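You operate a simulated robot arm through the tools that you are given. There is no shell and no other tool.

You run a simulated robot arm. Do the job below in one go: nothing can be reset, and whatever is moved stays where it is left.

JOB
Copy the log to logger 65, then lock it away again.
Fine: it lies in the locked drawer; stand it in the black dock, press Store, wait for Copied; copy to no other; drawer shut and locked; other loggers, bench switch, dials, plugs and Run bench stay. Set down upright: what you pick out.
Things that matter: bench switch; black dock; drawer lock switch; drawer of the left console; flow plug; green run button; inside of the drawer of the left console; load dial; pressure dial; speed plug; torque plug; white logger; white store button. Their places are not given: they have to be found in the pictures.

The check looks at the end state, three seconds after you hand in, the way a careful person would. Anything else that was tipped, shoved, dropped, spilled or broken makes it a failure.

ROBOT AND FRAMES
A 6-joint arm with a fingered hand, fixed in place. Base frame: the origin is on the floor under the middle of its stand, x ahead of it, y to its left, z up. Lengths are in m, angles in degrees, forces in N, time in s.
With the tool pointing down near the work surface it reaches from about 0.1 to 0.62 m from the base axis. Its first joint turns from -166.0 to 166.0 degrees. Payload 4 kg.
Tool frame: the origin (TCP) lies between the finger pads and is the grasp point; the fingertips stand 0.026 m ahead of it; z points along the fingers, y is the line along which they close. The gripper opens to 0.148 m; its body begins 0.073 m behind the TCP. The gripper is a hand of 3 fingers: y runs from the thumb to the fingers, the wrist lies at [0, 0, -0.239] in the tool frame, and closing takes about 1.5 s.
Orientation is told as [roll, pitch, yaw] about the base's x, y, z axes, in that order, counted from this pose: with the fingers straight down and closing along the base's y, the tool's x points along the base's -x, its y along +y and its z along -z.

CONTROLS
- The arm moves only by the tool jog_arm. Its argument "rows" is a list of rows, each an object of numbers (a shift or turn left out is 0, a gripper value left out holds the last): "jaw": the gripper command, from -1 (fully open) to 1 (shut), values between in proportion; "tx", "ty", "tz": the shift along the tool's x, y, z in m; "rx", "ry", "rz": the turn, a rotation vector about the tool's x, y, z in degrees. In form: [{"jaw": .., "tx": .., "ty": .., "tz": .., "rx": .., "ry": .., "rz": ..}, ...]. A call has 1 to 20 rows; each row is the pose to reach, as a shift and turn from the pose commanded when the call began, along the tool's axes at that moment. A row lasts 0.2 s, in which the tool goes at most 0.05 m and 8.6 degrees; a call with a longer step from one row to the next is refused whole, and so is a gripper value outside its range. Where a pose cannot be reached the arm comes as near as it can. A force on the tool above 80 N (or 10 N above the force at the start of the call, whichever is more), or a blocked arm, ends the call early, and 0.2 s more pass. Each finger travels about 0.153 m/s and halts on what it meets, pressing with about 25 N; the grip force reading is that of the motor and also rises with nothing between the fingers. The clock runs only during rows and for 0.2 s after the last one: add rows that repeat a pose to give the fingers time. The reply holds the time, the measured pose of the TCP, the force on the tool along the base axes, the opening and the grip force, in the units named above and with some noise, with the torque about the TCP (base axes, N m) and any sound that the robot's microphone picked up, and new pictures: "pictures" is both (left out), scene, wrist or none.
- Cameras (640 x 400 px; columns grow to the right, rows downward): "scene" is fixed at [0.2351, 0.4919, 1.276]; the picture's right is [-0.90, -0.43, 0.00], its down [-0.14, 0.29, -0.95] and it looks along [0.41, -0.85, -0.32] (base axes); focal length 214 px, centre (320, 200). "wrist" rides on the gripper at [0.068, -0.039, -0.09] in the tool frame; the picture's right is [0.50, 0.87, 0.00], its down [-0.65, 0.38, -0.65] and it looks along [-0.57, 0.33, 0.76] (tool axes); focal length 222 px, centre (320, 200).
- raise_lower(by): moves the trunk up (or, below 0, down) by that many m; the arm rides with it, the base frame stays. It gives what a move gives, with no picture.
- hand_shape(shape): the hand has 3 fingers and takes this shape, open, in about a second: jaw (thumb against the fingers, like two jaws); tri (thumb and two fingers); tip (a fingertip pinch); poke (one finger out to press); point (the index stretched); flat (the hand flat); cup (the hand cupped); fist (a fist). The gripper value then closes the fingers along that shape, each until it touches; the sizes above hold for jaw. It gives what a move gives, with no picture.
- measure_at(camera, pixels): there is no depth. For up to 12 entries [column, row, z] of the newest picture of that camera ("zoom" is the newest enlarged one), the place [x, y] in the base frame at which the ray of that pixel passes the height z, good to about 0.002 m, but the place of the scene camera against the robot may be out by one fixed shift of up to 0.025 m in any direction. The clock stands still meanwhile.
- zoom(camera, box): a new picture of the part [left, top, right, bottom] of that camera's present view, enlarged. The clock stands still meanwhile.
- close_job(): hands the job in; it is judged then, once.

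Open the gripper and draw the arm clear of the work before you hand the job in, unless the task says otherwise.

The tools are called after "Request:" as a command line: name --argument value ..., lists and objects as JSON in quotes. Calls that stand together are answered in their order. jog_arm: Moves the arm, as the interface text tells. Its arguments: {"type":"object","properties":{"rows":{"type":"array"},"pictures":{"type":"string","enum":["both","scene","wrist","none"]}},"required":["rows"]} The other tools are called the same way: raise_lower (by) moves the trunk up or down; hand_shape (shape) gives the hand a shape; measure_at (camera, pixels) gives the place at which the rays of pixels pass given heights; zoom (camera, box) takes an enlarged picture of a part of a camera's view; close_job () hands the job in.

At the start:

```text
t: 0.0
tcp_pos: [0.3388, 0.0676, 1.3355]
tool_rot: [0.0, 0.0, 0.0]
contact_force: [0.3, 0.3, 0.2]
moment: [0.02, 0.01, -0.01]
opening: 0.1477
gripper_force: 0.0
shape: jaw
trunk travel left (down, up): [-0.275, 0.042]
```

scene: 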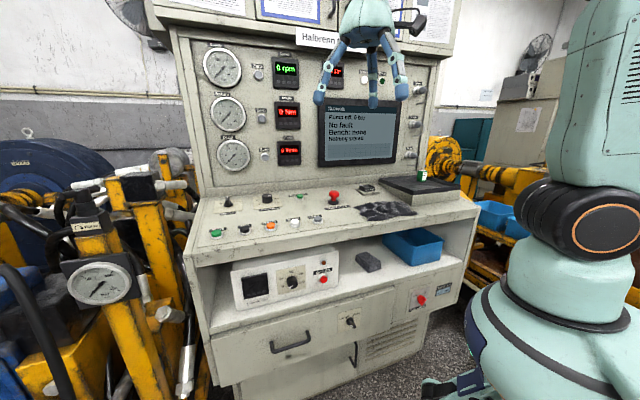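
wrist: 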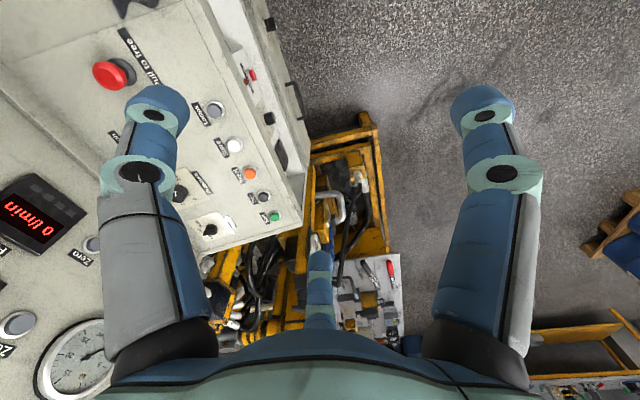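

The scene shows a test bench with a control panel, a drawer with a handle around (290,342), and a lock switch perhaps at (350,322). I'll zoom in on several parts to identify the items.

Request:
zoom --camera "scene" --box '[190, 170, 350, 270]'

Request:
zoom --camera "scene" --box '[320, 160, 480, 260]'

Request:
zoom --camera "scene" --box '[200, 240, 360, 340]'

Request:
zoom --camera "scene" --box '[310, 260, 470, 360]'

Request:
zoom --camera "scene" --box '[300, 80, 460, 180]'

Request:
zoom --camera "scene" --box '[200, 40, 360, 140]'

```text
4.00 times, centred on (270, 220) of scene
```

zoom: 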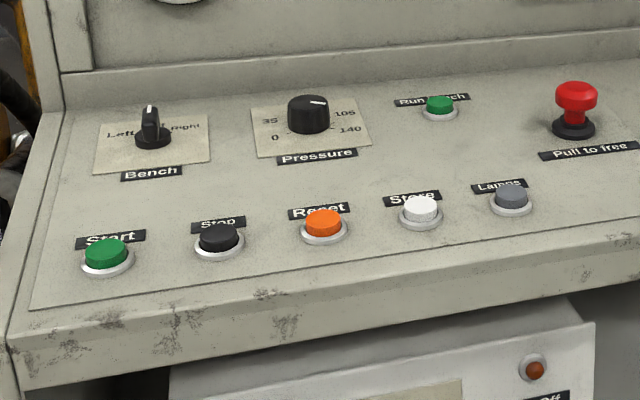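

```text
4.00 times, centred on (400, 210) of scene
```

zoom: 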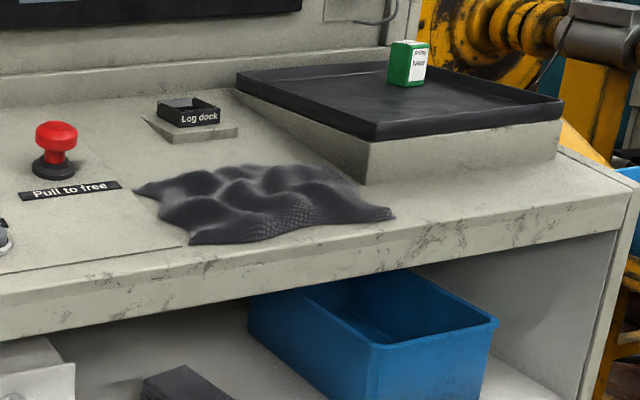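

```text
4.00 times, centred on (280, 290) of scene
```

zoom: 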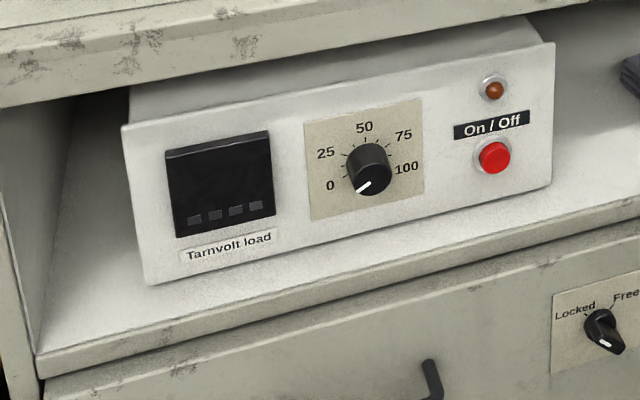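

```text
4.00 times, centred on (390, 310) of scene
```

zoom: 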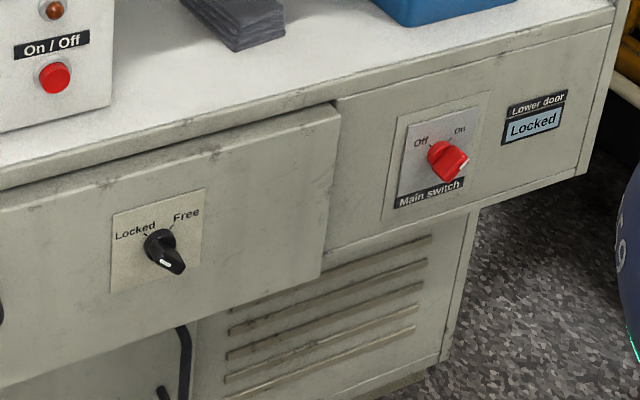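

```text
4.00 times, centred on (380, 130) of scene
```

zoom: 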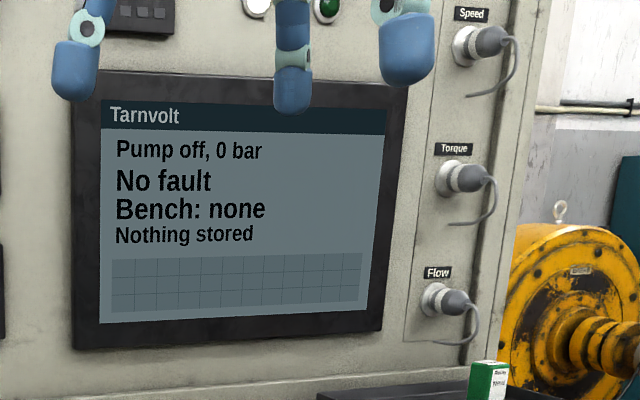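

```text
4.00 times, centred on (280, 90) of scene
```

zoom: 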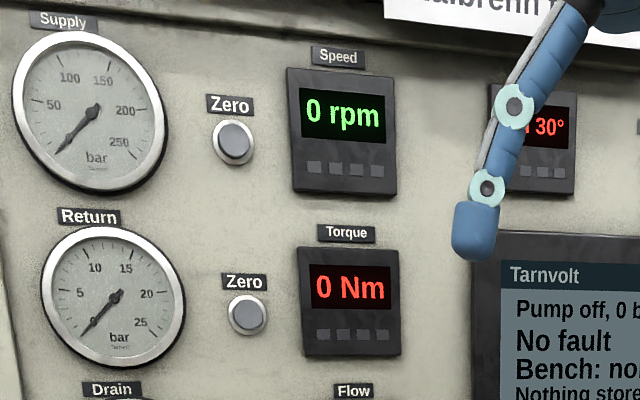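

The panel shows Start, Stop, Reset, Store, Lamps buttons, the Log dock at scene (365,188), drawer with Locked/Free switch at scene (351,321). I'll triangulate heights using the scene and wrist pictures together.

Request:
measure_at --camera "scene" --pixels '[[295, 222, 0.8], [295, 222, 0.9], [295, 222, 1.0], [217, 232, 0.8], [217, 232, 0.9], [217, 232, 1.0], [318, 218, 0.8], [318, 218, 0.9], [318, 218, 1.0]]'

Request:
measure_at --camera "wrist" --pixels '[[234, 146, 0.8], [234, 146, 0.9], [234, 146, 1.0], [274, 216, 0.8], [274, 216, 0.9], [274, 216, 1.0], [215, 110, 0.8], [215, 110, 0.9], [215, 110, 1.0]]'

Request:
zoom --camera "wrist" --box '[120, 60, 320, 260]'

```text
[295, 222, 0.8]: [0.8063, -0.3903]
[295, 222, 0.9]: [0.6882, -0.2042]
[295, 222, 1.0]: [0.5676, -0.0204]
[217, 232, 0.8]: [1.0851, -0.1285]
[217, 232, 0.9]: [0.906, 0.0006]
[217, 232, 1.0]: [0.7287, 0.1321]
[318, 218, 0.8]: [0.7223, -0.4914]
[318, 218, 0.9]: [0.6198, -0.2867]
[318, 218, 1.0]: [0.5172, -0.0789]
```

```text
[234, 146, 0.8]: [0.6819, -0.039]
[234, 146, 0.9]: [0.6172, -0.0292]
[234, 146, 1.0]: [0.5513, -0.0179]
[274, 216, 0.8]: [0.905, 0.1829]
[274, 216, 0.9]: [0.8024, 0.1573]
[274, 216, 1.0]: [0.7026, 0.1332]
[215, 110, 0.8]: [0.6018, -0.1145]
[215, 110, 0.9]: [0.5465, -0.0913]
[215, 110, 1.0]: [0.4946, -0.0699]
```

```text
2.00 times, centred on (220, 160) of wrist
```

zoom: 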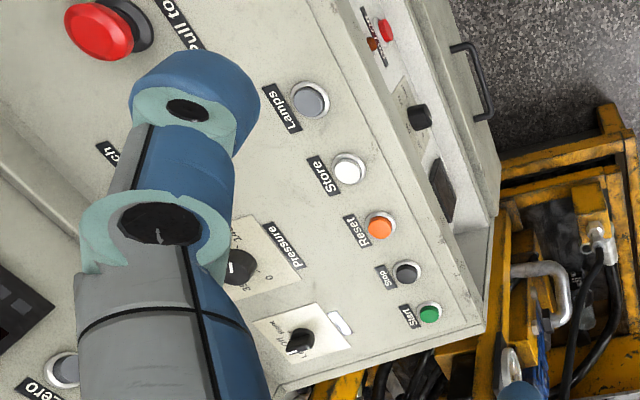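

The button row lies around z≈1.0, with the console front running along about 45° in x‑y. I'll measure further console features: panel front edge, dock, tray, drawer handle and lock.

Request:
measure_at --camera "wrist" --pixels '[[240, 60, 0.98], [303.5, 222.5, 0.98], [110, 72, 1.0], [110, 72, 1.05], [210, 231, 1.0], [180, 192, 1.0], [302, 222, 0.96]]'

Request:
measure_at --camera "scene" --pixels '[[195.5, 267, 0.96], [192, 256, 0.98], [365, 193, 1.0], [365, 193, 1.03], [333, 205, 1.0], [421, 180, 1.05], [227, 204, 1.0], [267, 201, 1.0], [351, 321, 0.6], [351, 321, 0.65], [351, 321, 0.7]]'

Request:
zoom --camera "wrist" --box '[200, 0, 360, 100]'

Request:
zoom --camera "scene" --box '[230, 300, 390, 400]'

```text
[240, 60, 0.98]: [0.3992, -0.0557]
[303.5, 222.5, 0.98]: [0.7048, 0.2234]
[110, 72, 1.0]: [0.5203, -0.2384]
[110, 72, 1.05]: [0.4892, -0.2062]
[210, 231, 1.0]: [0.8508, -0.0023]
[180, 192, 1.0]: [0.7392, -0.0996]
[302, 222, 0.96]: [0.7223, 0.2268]
```

```text
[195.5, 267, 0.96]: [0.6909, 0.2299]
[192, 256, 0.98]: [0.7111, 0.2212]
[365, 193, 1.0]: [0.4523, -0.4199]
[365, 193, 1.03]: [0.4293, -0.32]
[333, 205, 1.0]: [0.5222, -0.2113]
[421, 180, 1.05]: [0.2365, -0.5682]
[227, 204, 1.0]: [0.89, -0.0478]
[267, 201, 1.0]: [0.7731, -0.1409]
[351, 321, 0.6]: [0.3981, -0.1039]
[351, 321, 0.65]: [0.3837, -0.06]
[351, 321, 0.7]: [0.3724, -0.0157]
```

```text
4.00 times, centred on (280, 50) of wrist
```

zoom: 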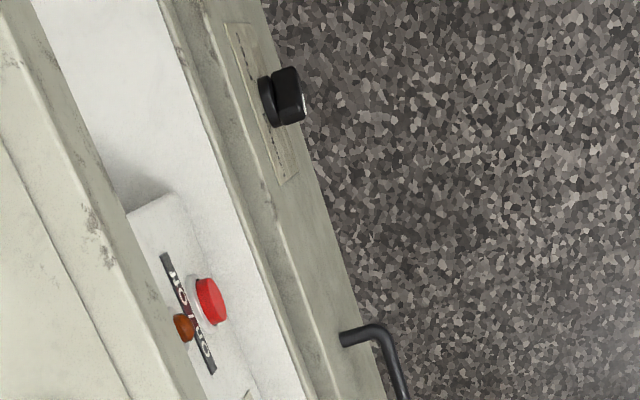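

```text
4.00 times, centred on (310, 350) of scene
```

zoom: 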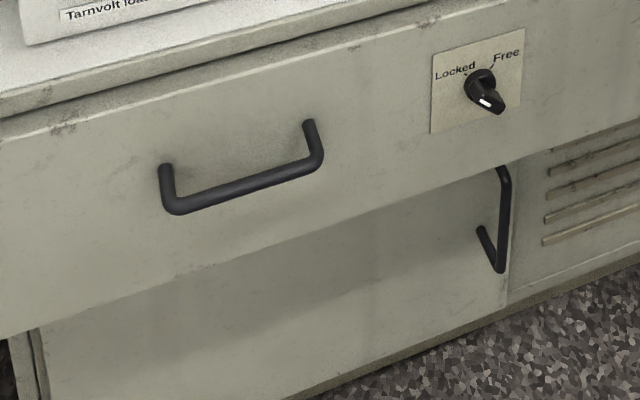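

Lock knob is at scene (351,321) and wrist (271,24). I'll zoom in tighter on the lock switch and bench switch to read their pointers, and triangulate the knob and handle.

Request:
zoom --camera "scene" --box '[334, 308, 366, 328]'

Request:
zoom --camera "scene" --box '[408, 285, 440, 305]'

Request:
zoom --camera "wrist" --box '[255, 0, 295, 50]'

Request:
measure_at --camera "wrist" --pixels '[[271, 24.5, 0.6], [271, 24.5, 0.65], [271, 24.5, 0.7], [367, 82, 0.6], [285, 85, 0.6], [285, 85, 0.65]]'

```text
16.00 times, centred on (350, 318) of scene
```

zoom: 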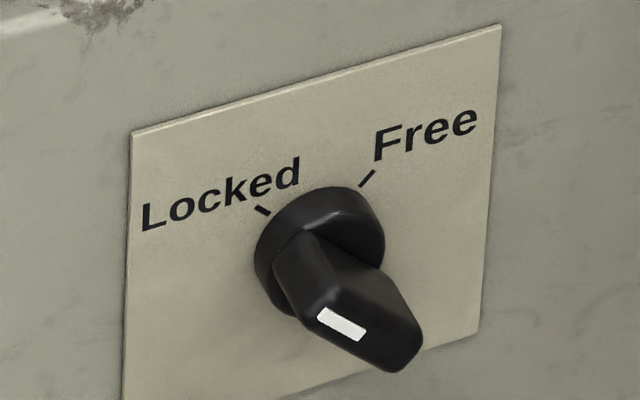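

```text
16.00 times, centred on (424, 295) of scene
```

zoom: 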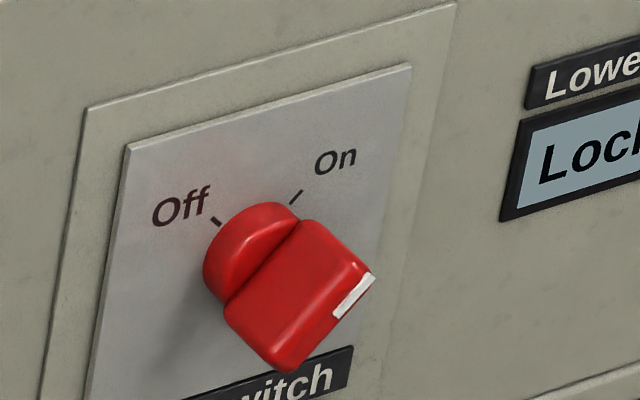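

```text
8.00 times, centred on (275, 25) of wrist
```

zoom: 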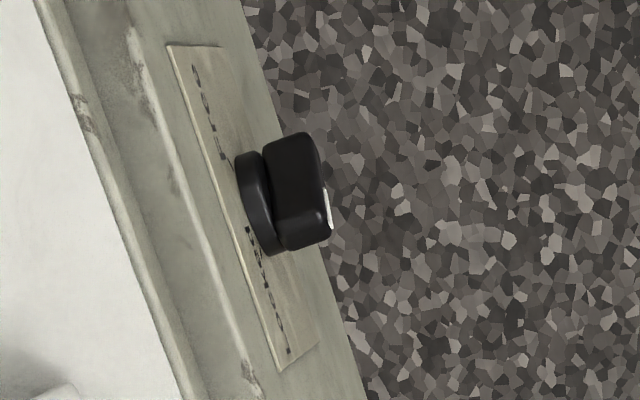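

```text
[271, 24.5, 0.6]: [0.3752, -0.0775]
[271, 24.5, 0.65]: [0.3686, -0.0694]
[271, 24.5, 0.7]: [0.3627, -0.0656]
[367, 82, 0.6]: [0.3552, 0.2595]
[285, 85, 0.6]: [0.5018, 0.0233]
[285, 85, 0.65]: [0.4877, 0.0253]
```

The lock pointer is on "Locked" (upper-left mark), Free is 90° clockwise. Let me triangulate the handle and look at the robot's own body before moving.

Request:
measure_at --camera "wrist" --pixels '[[297.5, 82.5, 0.55], [297.5, 82.5, 0.6], [297.5, 82.5, 0.65], [305, 115, 0.55], [305, 115, 0.6], [305, 115, 0.65]]'

Request:
measure_at --camera "scene" --pixels '[[310, 340, 0.55], [310, 340, 0.6], [310, 340, 0.65], [273.75, 352.5, 0.55], [273.75, 352.5, 0.6], [273.75, 352.5, 0.65]]'

Request:
zoom --camera "scene" --box '[420, 0, 640, 400]'

Request:
zoom --camera "scene" --box '[345, 170, 385, 200]'

Request:
zoom --camera "scene" --box '[405, 155, 445, 185]'

```text
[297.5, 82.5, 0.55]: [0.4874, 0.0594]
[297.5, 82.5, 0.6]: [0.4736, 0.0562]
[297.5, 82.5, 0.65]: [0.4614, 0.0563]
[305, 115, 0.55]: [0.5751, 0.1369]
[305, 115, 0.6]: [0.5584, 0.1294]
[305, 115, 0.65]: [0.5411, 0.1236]
```

```text
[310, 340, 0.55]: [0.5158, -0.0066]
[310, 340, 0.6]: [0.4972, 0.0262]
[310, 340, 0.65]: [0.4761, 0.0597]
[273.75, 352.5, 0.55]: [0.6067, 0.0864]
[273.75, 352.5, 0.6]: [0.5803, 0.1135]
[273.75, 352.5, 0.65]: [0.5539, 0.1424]
```

```text
1.00 times, centred on (530, 200) of scene (not enlarged: the box is as wide or as high as the picture)
```

zoom: 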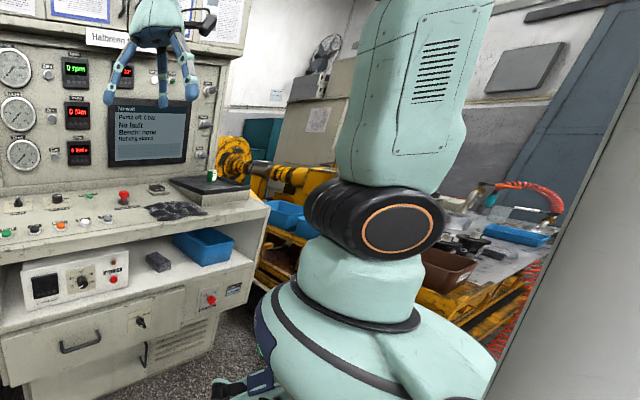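

```text
13.33 times, centred on (365, 185) of scene
```

zoom: 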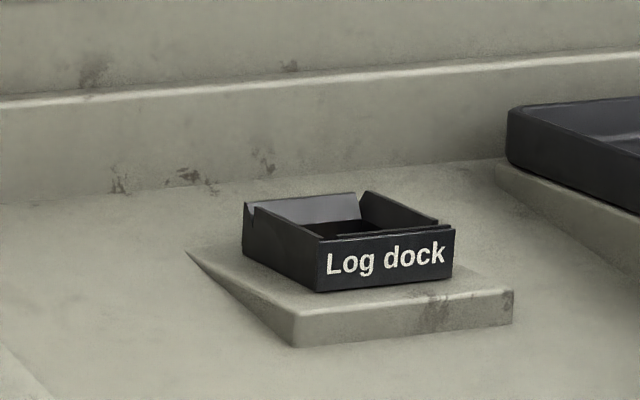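

```text
13.33 times, centred on (425, 170) of scene
```

zoom: 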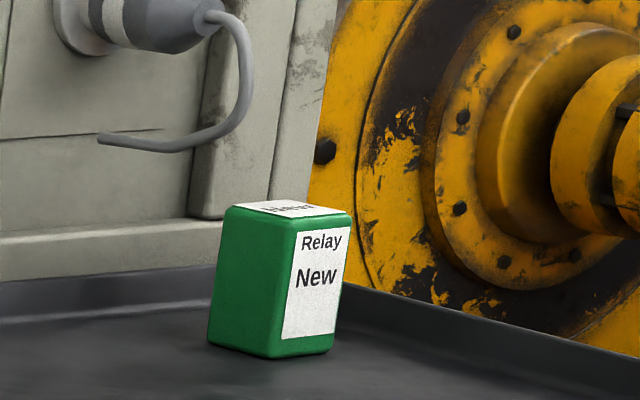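

The handle is estimated near z≈0.63, u≈0.37–0.48 along the front, protruding to about d≈0.295. I'll lower the trunk so that the arm can work at drawer height.

Request:
raise_lower --by -0.2

```text
t: 2.2
tcp_pos: [0.3367, 0.067, 1.1354]
tool_rot: [-0.1, -0.1, 0.0]
contact_force: [0.3, 0.2, -0.2]
moment: [0.02, 0.02, 0.0]
opening: 0.1474
gripper_force: 0.1
shape: jaw
trunk travel left (down, up): [-0.075, 0.242]
```

Trunk lowered, TCP at z 1.135. I'll yaw the hand by −45° to line up with the console, draw it back a little and go down, watching both pictures.

Request:
jog_arm --rows '[{"tx": 0.008, "ty": 0.009, "tz": 0.025, "rz": 7.5}, {"tx": 0.016, "ty": 0.018, "tz": 0.05, "rz": 15}, {"tx": 0.024, "ty": 0.027, "tz": 0.075, "rz": 22.5}, {"tx": 0.032, "ty": 0.036, "tz": 0.1, "rz": 30}, {"tx": 0.04, "ty": 0.045, "tz": 0.125, "rz": 37.5}, {"tx": 0.047, "ty": 0.053, "tz": 0.15, "rz": 45}]'

```text
t: 3.6
tcp_pos: [0.2908, 0.1206, 0.9834]
tool_rot: [0.0, 0.0, -45.2]
contact_force: [-1.0, -0.5, -0.2]
moment: [-0.01, 0.01, -0.01]
opening: 0.1477
gripper_force: 0.1
shape: jaw
trunk travel left (down, up): [-0.075, 0.242]
```

scene: 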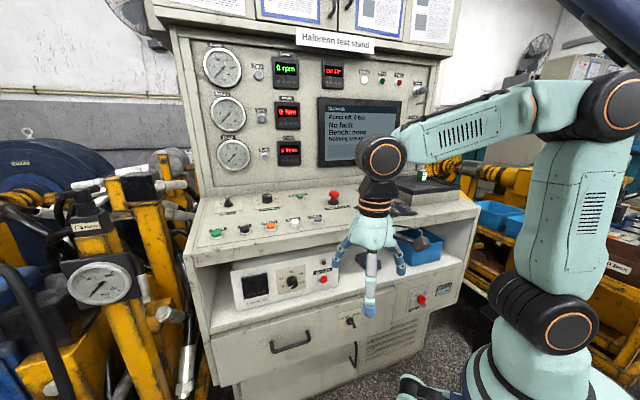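
wrist: 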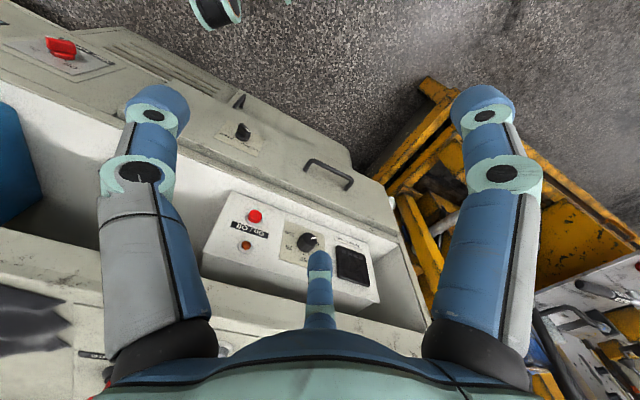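

The arm has a UR-like elbow-up posture with plenty of room. The lock knob is at wrist (243,131), the handle spans (308,160)–(352,178); I'll measure these again and zoom.

Request:
zoom --camera "wrist" --box '[200, 90, 400, 215]'

Request:
measure_at --camera "wrist" --pixels '[[243, 131, 0.6], [243, 131, 0.65], [308, 163, 0.6], [308, 163, 0.65], [349, 181, 0.6], [349, 181, 0.65]]'

```text
3.20 times, centred on (300, 152) of wrist
```

zoom: 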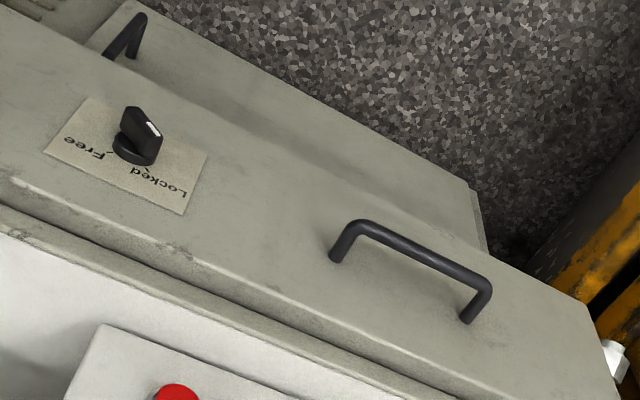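

```text
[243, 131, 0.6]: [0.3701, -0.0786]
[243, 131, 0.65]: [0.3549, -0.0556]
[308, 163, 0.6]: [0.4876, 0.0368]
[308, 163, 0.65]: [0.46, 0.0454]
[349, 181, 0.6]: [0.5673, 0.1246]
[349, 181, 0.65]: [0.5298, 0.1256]
```

Before choosing a hand attitude, I'll roll the hand about its own axis by −170° (camera to the console side), so that when the hand is pitched forward the camera is above it and looks down at the drawer front.

Request:
jog_arm --rows '[{"rz": -8.5}, {"rz": -17}, {"rz": -25.5}, {"rz": -34}, {"rz": -42.5}, {"rz": -51}, {"rz": -59.5}, {"rz": -68}, {"rz": -76.5}, {"rz": -85}, {"rz": -93.5}, {"rz": -102}, {"rz": -110.5}, {"rz": -119}, {"rz": -127.5}, {"rz": -136}, {"rz": -144.5}, {"rz": -153}, {"rz": -161.5}, {"rz": -170}]'

```text
t: 7.8
tcp_pos: [0.2558, 0.1686, 0.9816]
tool_rot: [0.0, 0.9, 124.3]
contact_force: [0.5, 0.3, 0.3]
moment: [-0.02, -0.02, -0.01]
opening: 0.1478
gripper_force: 0.0
shape: jaw
out of reach, approached as far as the arm can: row 19, 20
trunk travel left (down, up): [-0.075, 0.242]
```

scene: 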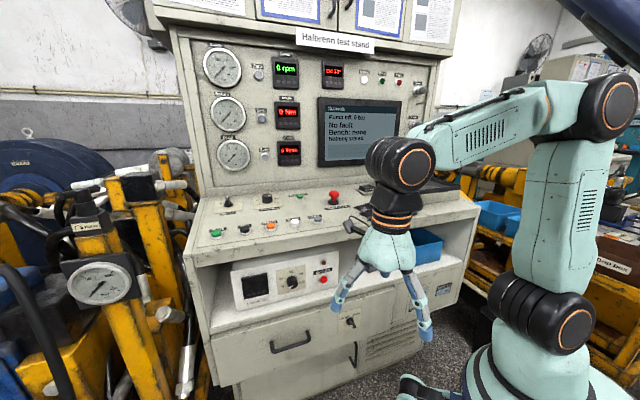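
wrist: 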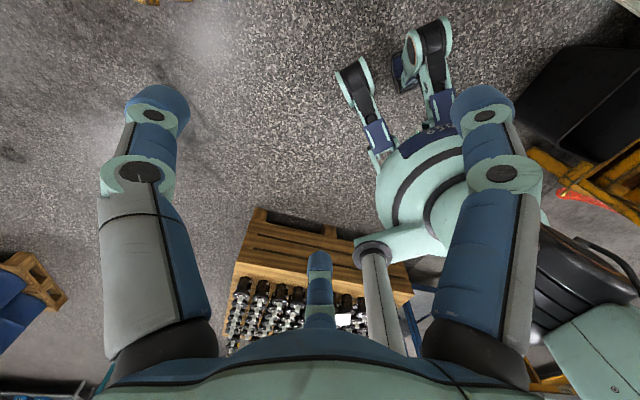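

The wrist's last joint reaches its stop near yaw 124°, so the camera-above attitude is not convenient; I'll go back to yaw −45 (camera toward the robot). I'll also estimate the shoulder height from scene pixel (555,310).

Request:
measure_at --camera "scene" --pixels '[[540, 310, 0.7], [540, 310, 0.8], [540, 310, 0.9], [525, 370, 0.6], [525, 370, 0.7], [525, 370, 0.8]]'

Request:
jog_arm --rows '[{"rz": 8.5}, {"rz": 17}, {"rz": 25.5}, {"rz": 34}, {"rz": 42.5}, {"rz": 51}, {"rz": 59.5}, {"rz": 68}, {"rz": 76.5}, {"rz": 85}, {"rz": 93.5}, {"rz": 102}, {"rz": 110.5}, {"rz": 119}, {"rz": 127.5}, {"rz": 136}, {"rz": 144.5}, {"rz": 153}, {"rz": 161.5}, {"rz": 170}]' --pictures "none"

```text
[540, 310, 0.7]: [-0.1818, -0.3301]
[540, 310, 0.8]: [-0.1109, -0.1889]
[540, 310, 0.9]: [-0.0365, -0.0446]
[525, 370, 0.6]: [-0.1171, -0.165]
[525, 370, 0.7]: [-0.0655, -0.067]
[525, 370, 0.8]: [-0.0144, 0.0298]
```

```text
t: 12.0
tcp_pos: [0.2582, 0.1679, 0.9837]
tool_rot: [0.0, 0.0, -45.1]
contact_force: [-0.1, 0.1, 0.0]
moment: [0.01, 0.01, 0.0]
opening: 0.1479
gripper_force: 0.0
shape: jaw
trunk travel left (down, up): [-0.075, 0.242]
```

Back at yaw −45 with TCP around u≈0.30, d≈0.06. Now I'll pitch the hand forward by about 50° while lowering to z≈0.78, to test reach and look at the drawer front.

Request:
jog_arm --rows '[{"tx": -0.01, "ty": -0.008, "tz": 0.035, "ry": -8.3}, {"tx": -0.02, "ty": -0.016, "tz": 0.07, "ry": -16.6}, {"tx": -0.03, "ty": -0.024, "tz": 0.105, "ry": -25}, {"tx": -0.04, "ty": -0.032, "tz": 0.14, "ry": -33.3}, {"tx": -0.05, "ty": -0.04, "tz": 0.175, "ry": -41.6}, {"tx": -0.06, "ty": -0.05, "tz": 0.2, "ry": -50}]'

```text
t: 13.4
tcp_pos: [0.2683, 0.0958, 0.7811]
tool_rot: [-0.1, -50.1, -44.9]
contact_force: [-0.2, -0.1, -0.5]
moment: [0.01, 0.01, -0.03]
opening: 0.1479
gripper_force: 0.0
shape: jaw
out of reach, approached as far as the arm can: row 6
trunk travel left (down, up): [-0.075, 0.242]
```

scene: 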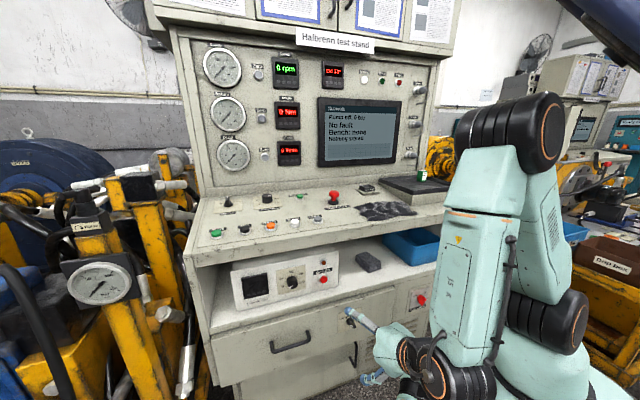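
wrist: 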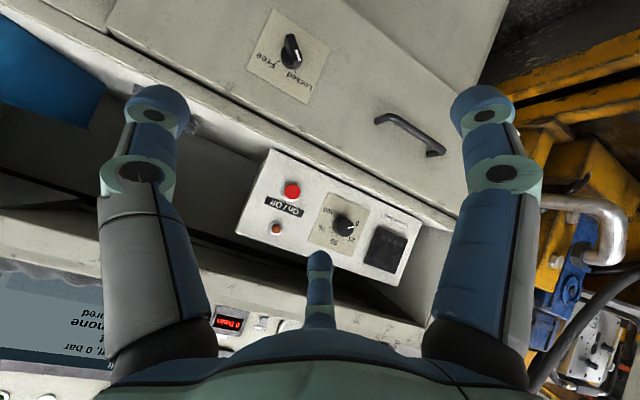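

Elbow is nearly fully folded at this trunk height, so raising the trunk will give the arm more room to reach low. First I measure the knob (290,50) and handle (378,120)-(442,152) from this closer picture.

Request:
zoom --camera "wrist" --box '[230, 0, 470, 170]'

Request:
measure_at --camera "wrist" --pixels '[[290, 58, 0.6], [290, 58, 0.62], [290, 58, 0.64], [290, 58, 0.66], [378, 119, 0.6], [378, 119, 0.62], [378, 119, 0.64], [378, 119, 0.66], [443, 152, 0.6], [443, 152, 0.64]]'

Request:
raise_lower --by 0.15

```text
2.35 times, centred on (350, 85) of wrist
```

zoom: 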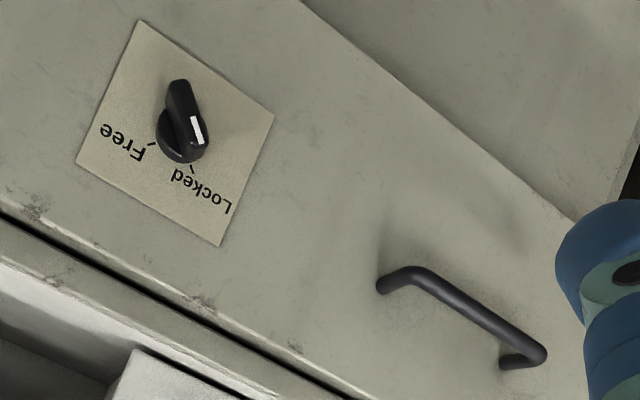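

```text
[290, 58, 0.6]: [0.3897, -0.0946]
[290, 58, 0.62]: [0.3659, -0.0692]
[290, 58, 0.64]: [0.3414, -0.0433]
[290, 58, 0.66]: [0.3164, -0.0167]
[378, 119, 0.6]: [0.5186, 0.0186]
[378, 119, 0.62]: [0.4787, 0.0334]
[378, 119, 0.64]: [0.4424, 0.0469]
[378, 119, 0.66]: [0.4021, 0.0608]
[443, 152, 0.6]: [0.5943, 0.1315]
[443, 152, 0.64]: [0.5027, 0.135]
```

```text
t: 15.1
tcp_pos: [0.2683, 0.0957, 0.9331]
tool_rot: [0.0, -49.9, -45.0]
contact_force: [-1.0, -0.6, 0.0]
moment: [-0.01, 0.02, 0.01]
opening: 0.1478
gripper_force: 0.0
shape: jaw
trunk travel left (down, up): [-0.225, 0.092]
```

Trunk is up 0.15. Now I'll go down and pitch the hand further to about 70° in front of the lock, checking reach on the way.

Request:
jog_arm --rows '[{"tx": 0.025, "ty": -0.006, "tz": 0.033, "ry": -3}, {"tx": 0.05, "ty": -0.012, "tz": 0.066, "ry": -6}, {"tx": 0.075, "ty": -0.018, "tz": 0.1, "ry": -9}, {"tx": 0.1, "ty": -0.024, "tz": 0.134, "ry": -12}, {"tx": 0.125, "ty": -0.03, "tz": 0.167, "ry": -16}, {"tx": 0.15, "ty": -0.036, "tz": 0.2, "ry": -20}]'

```text
t: 16.5
tcp_pos: [0.283, 0.0291, 0.6911]
tool_rot: [0.2, -70.2, -45.2]
contact_force: [0.4, 0.5, 0.2]
moment: [0.02, -0.03, 0.01]
opening: 0.148
gripper_force: 0.1
shape: jaw
trunk travel left (down, up): [-0.225, 0.092]
```

scene: 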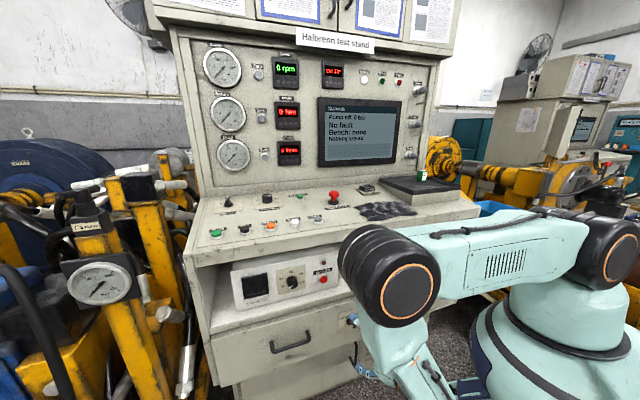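
wrist: 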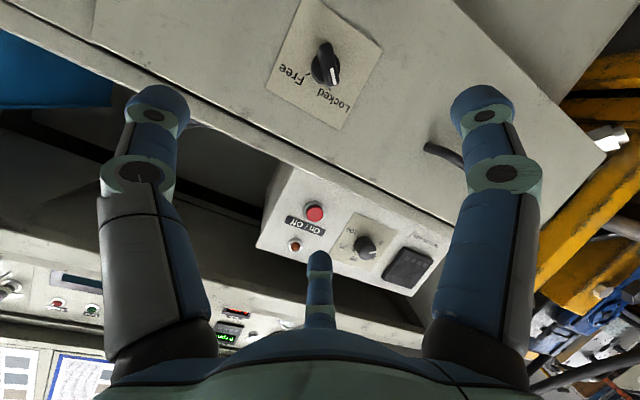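

The knob appears at wrist (325,65), giving u≈0.207, z≈0.608. I'll bring the hand to horizontal in front of it at a safe distance (TCP d≈0.19).

Request:
jog_arm --rows '[{"tx": 0.025, "ty": -0.0045, "tz": 0.0126, "ry": -6.7}, {"tx": 0.05, "ty": -0.009, "tz": 0.0252, "ry": -13.4}, {"tx": 0.0746, "ty": -0.0137, "tz": 0.0378, "ry": -20}]'

```text
t: 17.3
tcp_pos: [0.2803, 0.0108, 0.6052]
tool_rot: [168.9, -89.8, 146.0]
contact_force: [0.1, -0.2, -0.1]
moment: [0.02, -0.02, 0.0]
opening: 0.1481
gripper_force: 0.0
shape: jaw
trunk travel left (down, up): [-0.225, 0.092]
```

scene: 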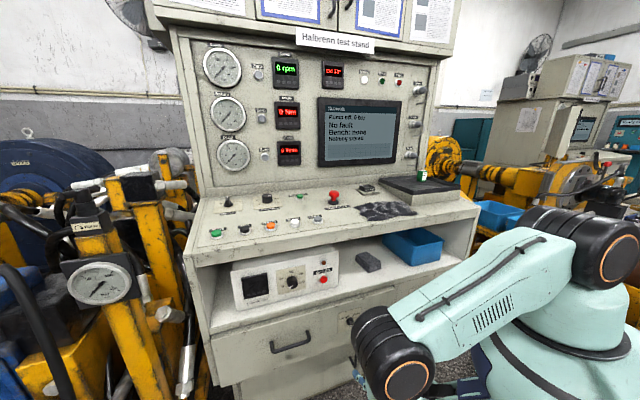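
wrist: 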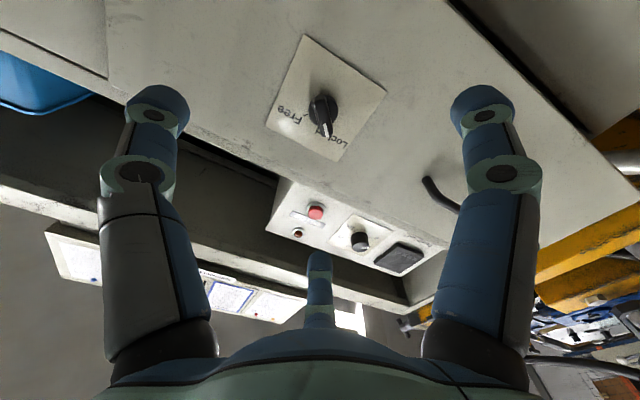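

Horizontal attitude is reachable; TCP at u≈0.206, d≈0.19, z≈0.605. I'll zoom in on the knob at wrist (323,112) to centre the grasp.

Request:
zoom --camera "wrist" --box '[255, 25, 405, 175]'

```text
2.67 times, centred on (330, 100) of wrist
```

zoom: 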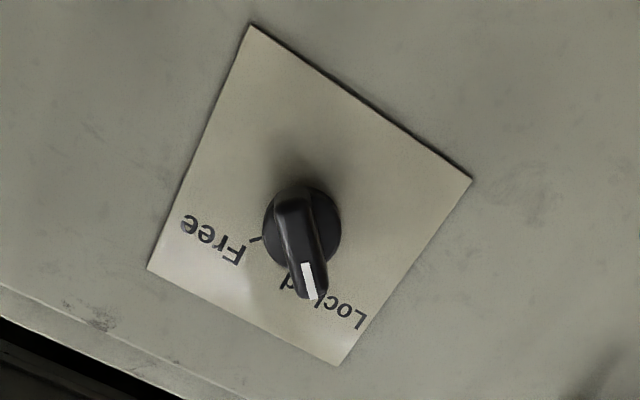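

The plate spans u 0.163–0.256, z 0.560–0.651 and the face is at d≈0.335; the knob is centred at u≈0.209, z≈0.604, with its bar at exactly 45° and outer face near d≈0.30. I'll look at what the "tip" pinch looks like before choosing the grip.

Request:
hand_shape --shape "tip"

Request:
jog_arm --rows '[{"jaw": -1}]' --pictures "wrist"

Request:
jog_arm --rows '[{"jaw": 1}, {"jaw": 1}, {"jaw": 1}, {"jaw": 1}, {"jaw": 1}, {"jaw": 1}, {"jaw": 1}, {"jaw": 1}]' --pictures "wrist"

```text
t: 18.2
tcp_pos: [0.2814, 0.0113, 0.6069]
tool_rot: [43.5, -90.0, -88.4]
contact_force: [-0.7, 0.6, 0.3]
moment: [-0.01, 0.01, 0.0]
opening: 0.1481
gripper_force: 0.0
shape: tip
trunk travel left (down, up): [-0.225, 0.092]
```

```text
t: 18.6
tcp_pos: [0.2817, 0.011, 0.6053]
tool_rot: [133.3, -89.9, -178.3]
contact_force: [0.2, 0.5, 0.2]
moment: [-0.01, 0.02, 0.05]
opening: 0.1479
gripper_force: 0.0
shape: tip
trunk travel left (down, up): [-0.225, 0.092]
```

wrist: 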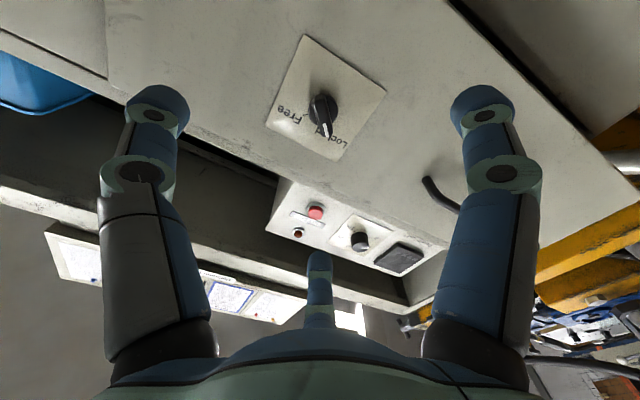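

```text
t: 20.4
tcp_pos: [0.2812, 0.0098, 0.6052]
tool_rot: [136.0, -89.9, 179.0]
contact_force: [0.8, 0.6, 1.3]
moment: [-0.03, -0.02, -0.01]
opening: 0.0
gripper_force: 24.7
shape: tip
trunk travel left (down, up): [-0.225, 0.092]
```

wrist: 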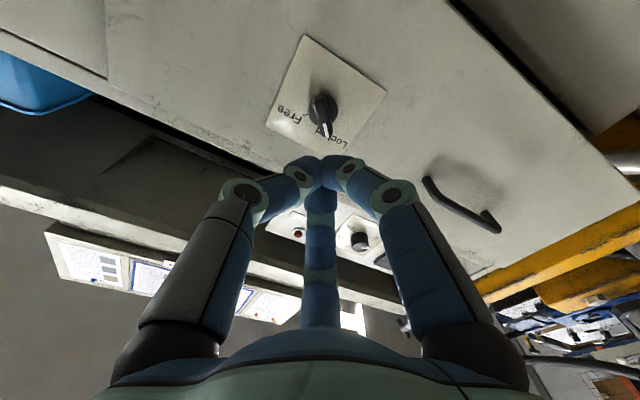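

In "tip" the three fingers converge on the axis about 3.5 cm ahead of the TCP. I'll compare with the "jaw" closing.

Request:
hand_shape --shape "jaw"

Request:
jog_arm --rows '[{"jaw": 1}, {"jaw": 1}, {"jaw": 1}, {"jaw": 1}, {"jaw": 1}, {"jaw": 1}, {"jaw": 1}, {"jaw": 1}]' --pictures "both"

```text
t: 21.3
tcp_pos: [0.2818, 0.0113, 0.6064]
tool_rot: [137.7, -89.9, 177.3]
contact_force: [-0.1, 0.0, 0.1]
moment: [0.01, -0.01, 0.0]
opening: 0.1481
gripper_force: 0.1
shape: jaw
trunk travel left (down, up): [-0.225, 0.092]
```

```text
t: 23.1
tcp_pos: [0.2813, 0.0118, 0.6058]
tool_rot: [136.8, -90.0, 178.1]
contact_force: [0.5, -0.5, -0.4]
moment: [0.01, 0.0, 0.02]
opening: 0.0001
gripper_force: 24.5
shape: jaw
trunk travel left (down, up): [-0.225, 0.092]
```

scene: 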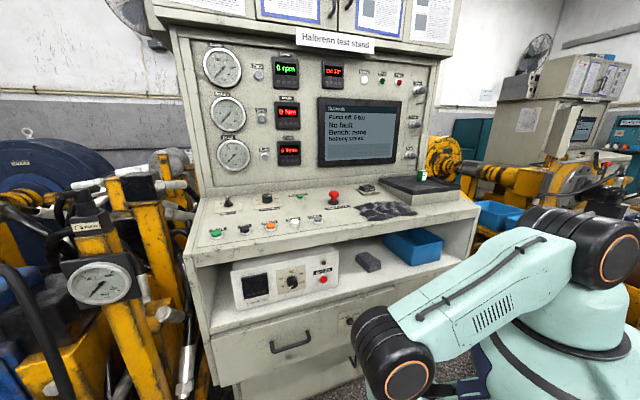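
wrist: 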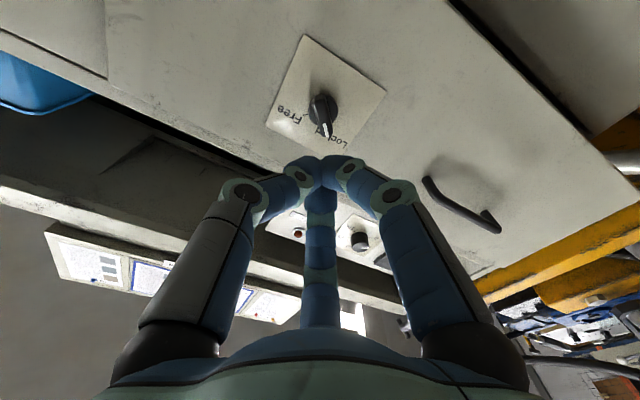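

"Jaw" closes the same way: three fingers at 120° meeting on the axis, fingertips ~2.6 cm ahead. I'll open and roll the hand +45° so the tool y runs along the knob's bar (thumb at one end, two fingers on its flats), centring on u 0.209, z 0.604.

Request:
jog_arm --rows '[{"jaw": -1, "rz": 7.5}, {"jaw": -1, "rz": 15}, {"jaw": -1, "rz": 22.5}, {"jaw": -1, "tx": 0.001, "ty": 0.001, "rz": 30}, {"jaw": -1, "tx": 0.002, "ty": 0.002, "rz": 37.5}, {"jaw": -1, "tx": 0.002, "ty": 0.002, "rz": 45}, {"jaw": -1, "tx": 0.002, "ty": 0.002, "rz": 45}, {"jaw": -1, "tx": 0.002, "ty": 0.002, "rz": 45}]'

```text
t: 24.9
tcp_pos: [0.283, 0.015, 0.6045]
tool_rot: [90.0, -44.9, -135.0]
contact_force: [-0.1, 0.2, 0.0]
moment: [0.01, 0.0, -0.01]
opening: 0.148
gripper_force: 0.1
shape: jaw
trunk travel left (down, up): [-0.225, 0.092]
```

scene: 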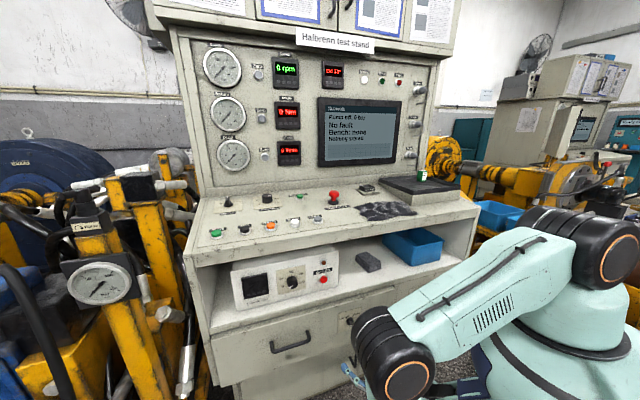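
wrist: 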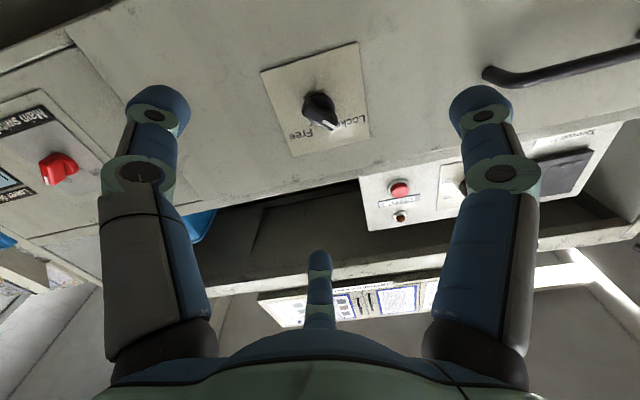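

The knob now appears near wrist (320,110) as predicted. I'll zoom to verify centring before approaching.

Request:
zoom --camera "wrist" --box '[270, 60, 370, 160]'

```text
4.00 times, centred on (320, 110) of wrist
```

zoom: 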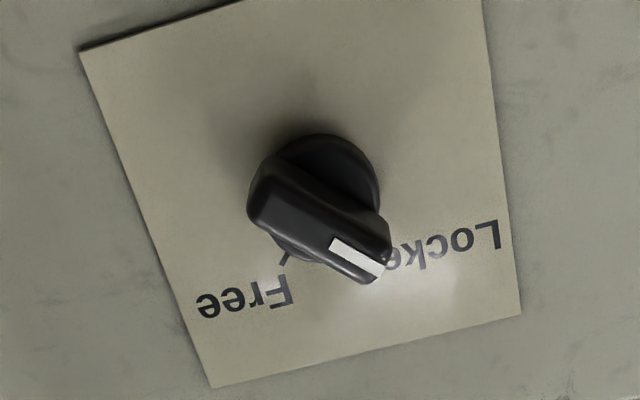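

Knob outer face is near wrist (319.5,119), centred within ~2 mm of the tool axis. I'll narrow the fingers to about 9 cm and advance to TCP d≈0.29.

Request:
jog_arm --rows '[{"jaw": -0.2, "tx": 0.001, "ty": -0.001, "tz": 0.03}, {"jaw": -0.2, "tx": 0.001, "ty": -0.001, "tz": 0.06}, {"jaw": -0.2, "tx": 0.001, "ty": -0.001, "tz": 0.08}, {"jaw": -0.2, "tx": 0.001, "ty": -0.001, "tz": 0.095}]'

```text
t: 25.9
tcp_pos: [0.3498, -0.0511, 0.6027]
tool_rot: [90.0, -45.1, -135.0]
contact_force: [-0.3, -1.3, 0.0]
moment: [0.0, -0.04, -0.03]
opening: 0.0892
gripper_force: 0.0
shape: jaw
trunk travel left (down, up): [-0.225, 0.092]
```

scene: 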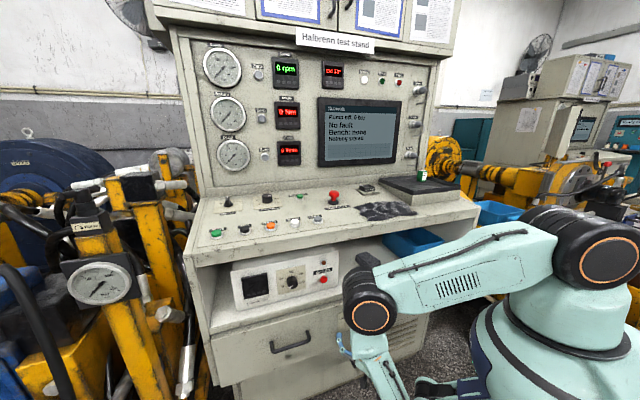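
wrist: 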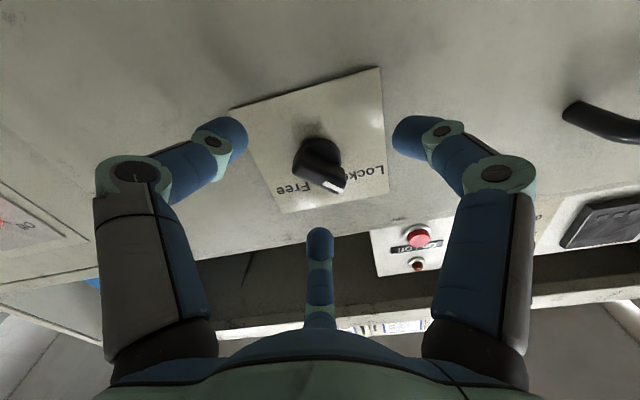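

TCP at d≈0.2835 in front of the knob, fingertips around it. Zooming to check depth of engagement.

Request:
zoom --camera "wrist" --box '[230, 100, 430, 240]'

```text
2.86 times, centred on (330, 170) of wrist
```

zoom: 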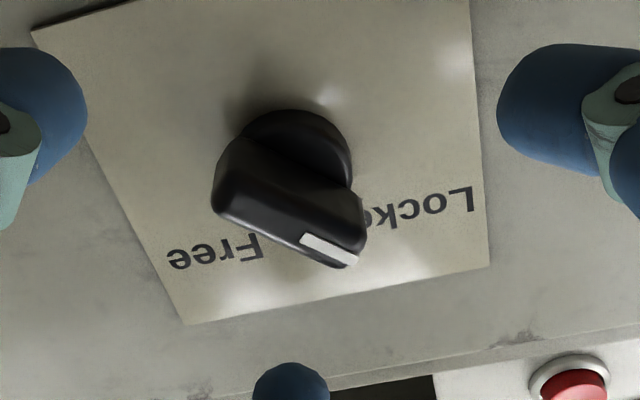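

The knob is well centred with its outer face near d≈0.302. I'll advance 10 mm more and close the fingers on the bar.

Request:
jog_arm --rows '[{"jaw": -0.2, "tz": 0.01}, {"jaw": 0.3, "tz": 0.01}, {"jaw": 1, "tz": 0.01}, {"jaw": 1, "tz": 0.01}, {"jaw": 1, "tz": 0.01}, {"jaw": 1, "tz": 0.01}, {"jaw": 1, "tz": 0.01}]'

```text
t: 27.5
tcp_pos: [0.3569, -0.0586, 0.6034]
tool_rot: [90.1, -45.0, -135.0]
contact_force: [0.5, -3.3, -2.0]
moment: [0.01, 0.04, -0.05]
opening: 0.0197
gripper_force: 24.4
shape: jaw
trunk travel left (down, up): [-0.225, 0.092]
```

scene: 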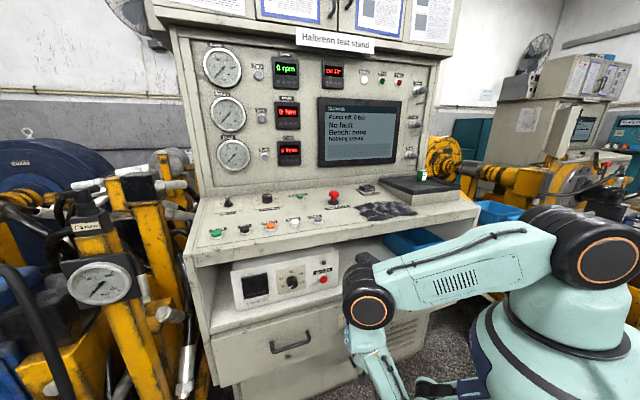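
wrist: 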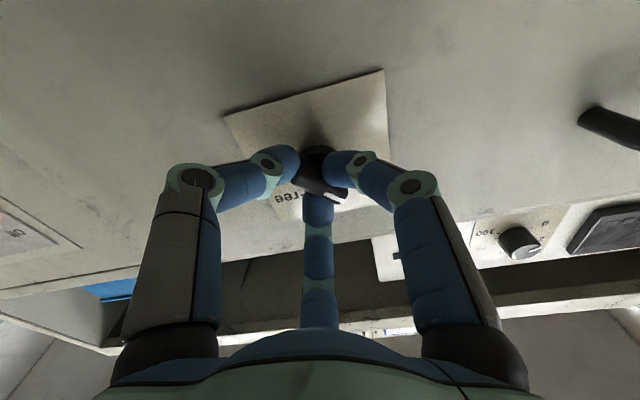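

The fingers hold the knob (opening 0.020, 24 N). I'll turn clockwise, +90° about the tool axis, keeping the grip.

Request:
jog_arm --rows '[{"jaw": 1, "rz": 8}, {"jaw": 1, "rz": 16}, {"jaw": 1, "rz": 24}, {"jaw": 1, "rz": 32}, {"jaw": 1, "rz": 40}, {"jaw": 1, "rz": 48}, {"jaw": 1, "rz": 56}, {"jaw": 1, "rz": 64}, {"jaw": 1, "rz": 72}, {"jaw": 1, "rz": 80}, {"jaw": 1, "rz": 88}, {"jaw": 1, "rz": 91}]'

```text
t: 28.4
tcp_pos: [0.3865, -0.0525, 0.5824]
tool_rot: [90.2, -21.1, -136.4]
contact_force: [-43.1, 3.7, 18.4]
moment: [-0.38, -0.55, -0.29]
opening: 0.0143
gripper_force: 25.0
shape: jaw
out of reach, approached as far as the arm can: row 3, 4
trunk travel left (down, up): [-0.225, 0.092]
stopped in row 4: the force on the tool passed its limit at 100 N (the readings are from after the stop); the commanded pose is now the measured one
```

scene: 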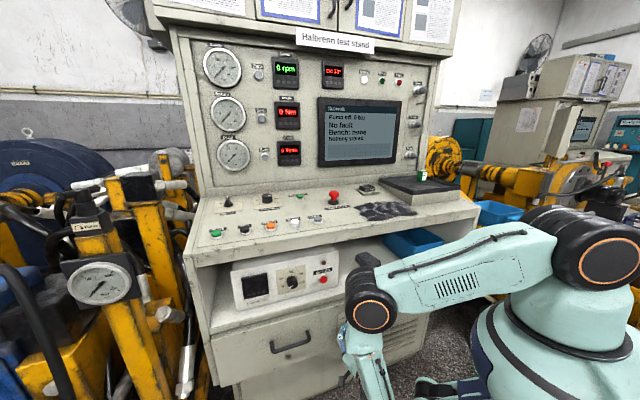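
wrist: 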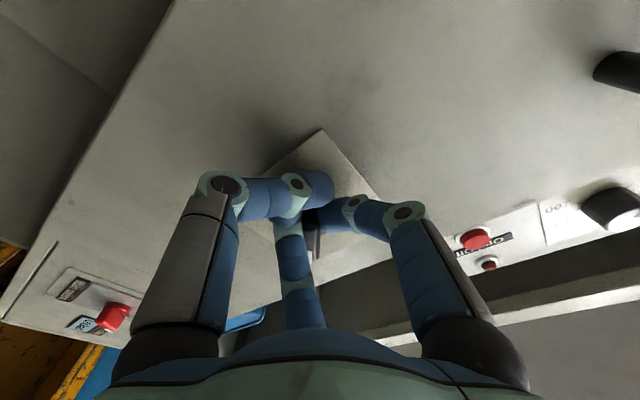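

The last wrist joint hit its stop (roll limit) and the tool was pushed sideways; I must release. I'll open the fingers first, then back straight off.

Request:
jog_arm --rows '[{"jaw": 0.3}, {"jaw": -0.3}, {"jaw": -0.4}, {"jaw": -0.4}, {"jaw": -0.4}]'

```text
t: 29.6
tcp_pos: [0.389, -0.0498, 0.5796]
tool_rot: [89.7, -21.0, -136.0]
contact_force: [-61.4, 41.8, -29.9]
moment: [2.0, -0.09, -0.38]
opening: 0.0801
gripper_force: 0.1
shape: jaw
trunk travel left (down, up): [-0.225, 0.092]
```

scene: 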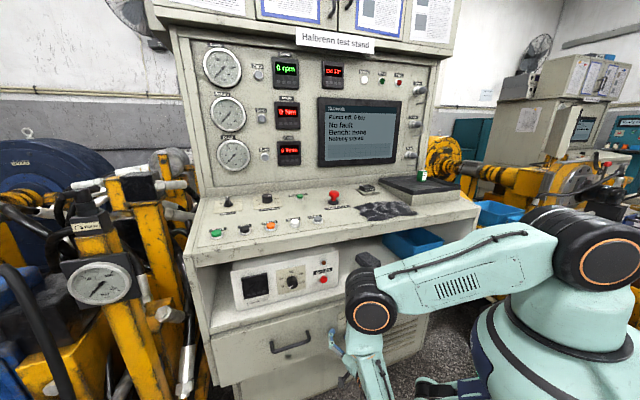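
wrist: 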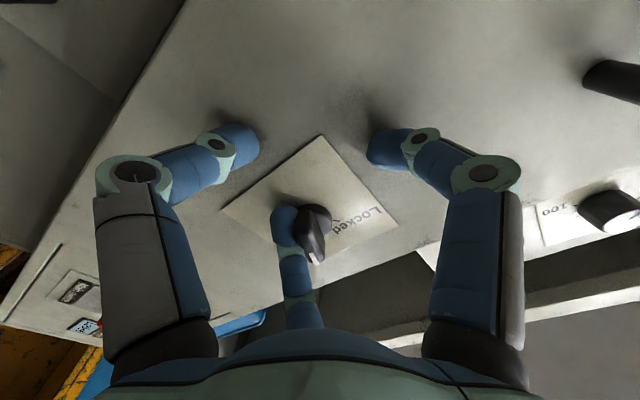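

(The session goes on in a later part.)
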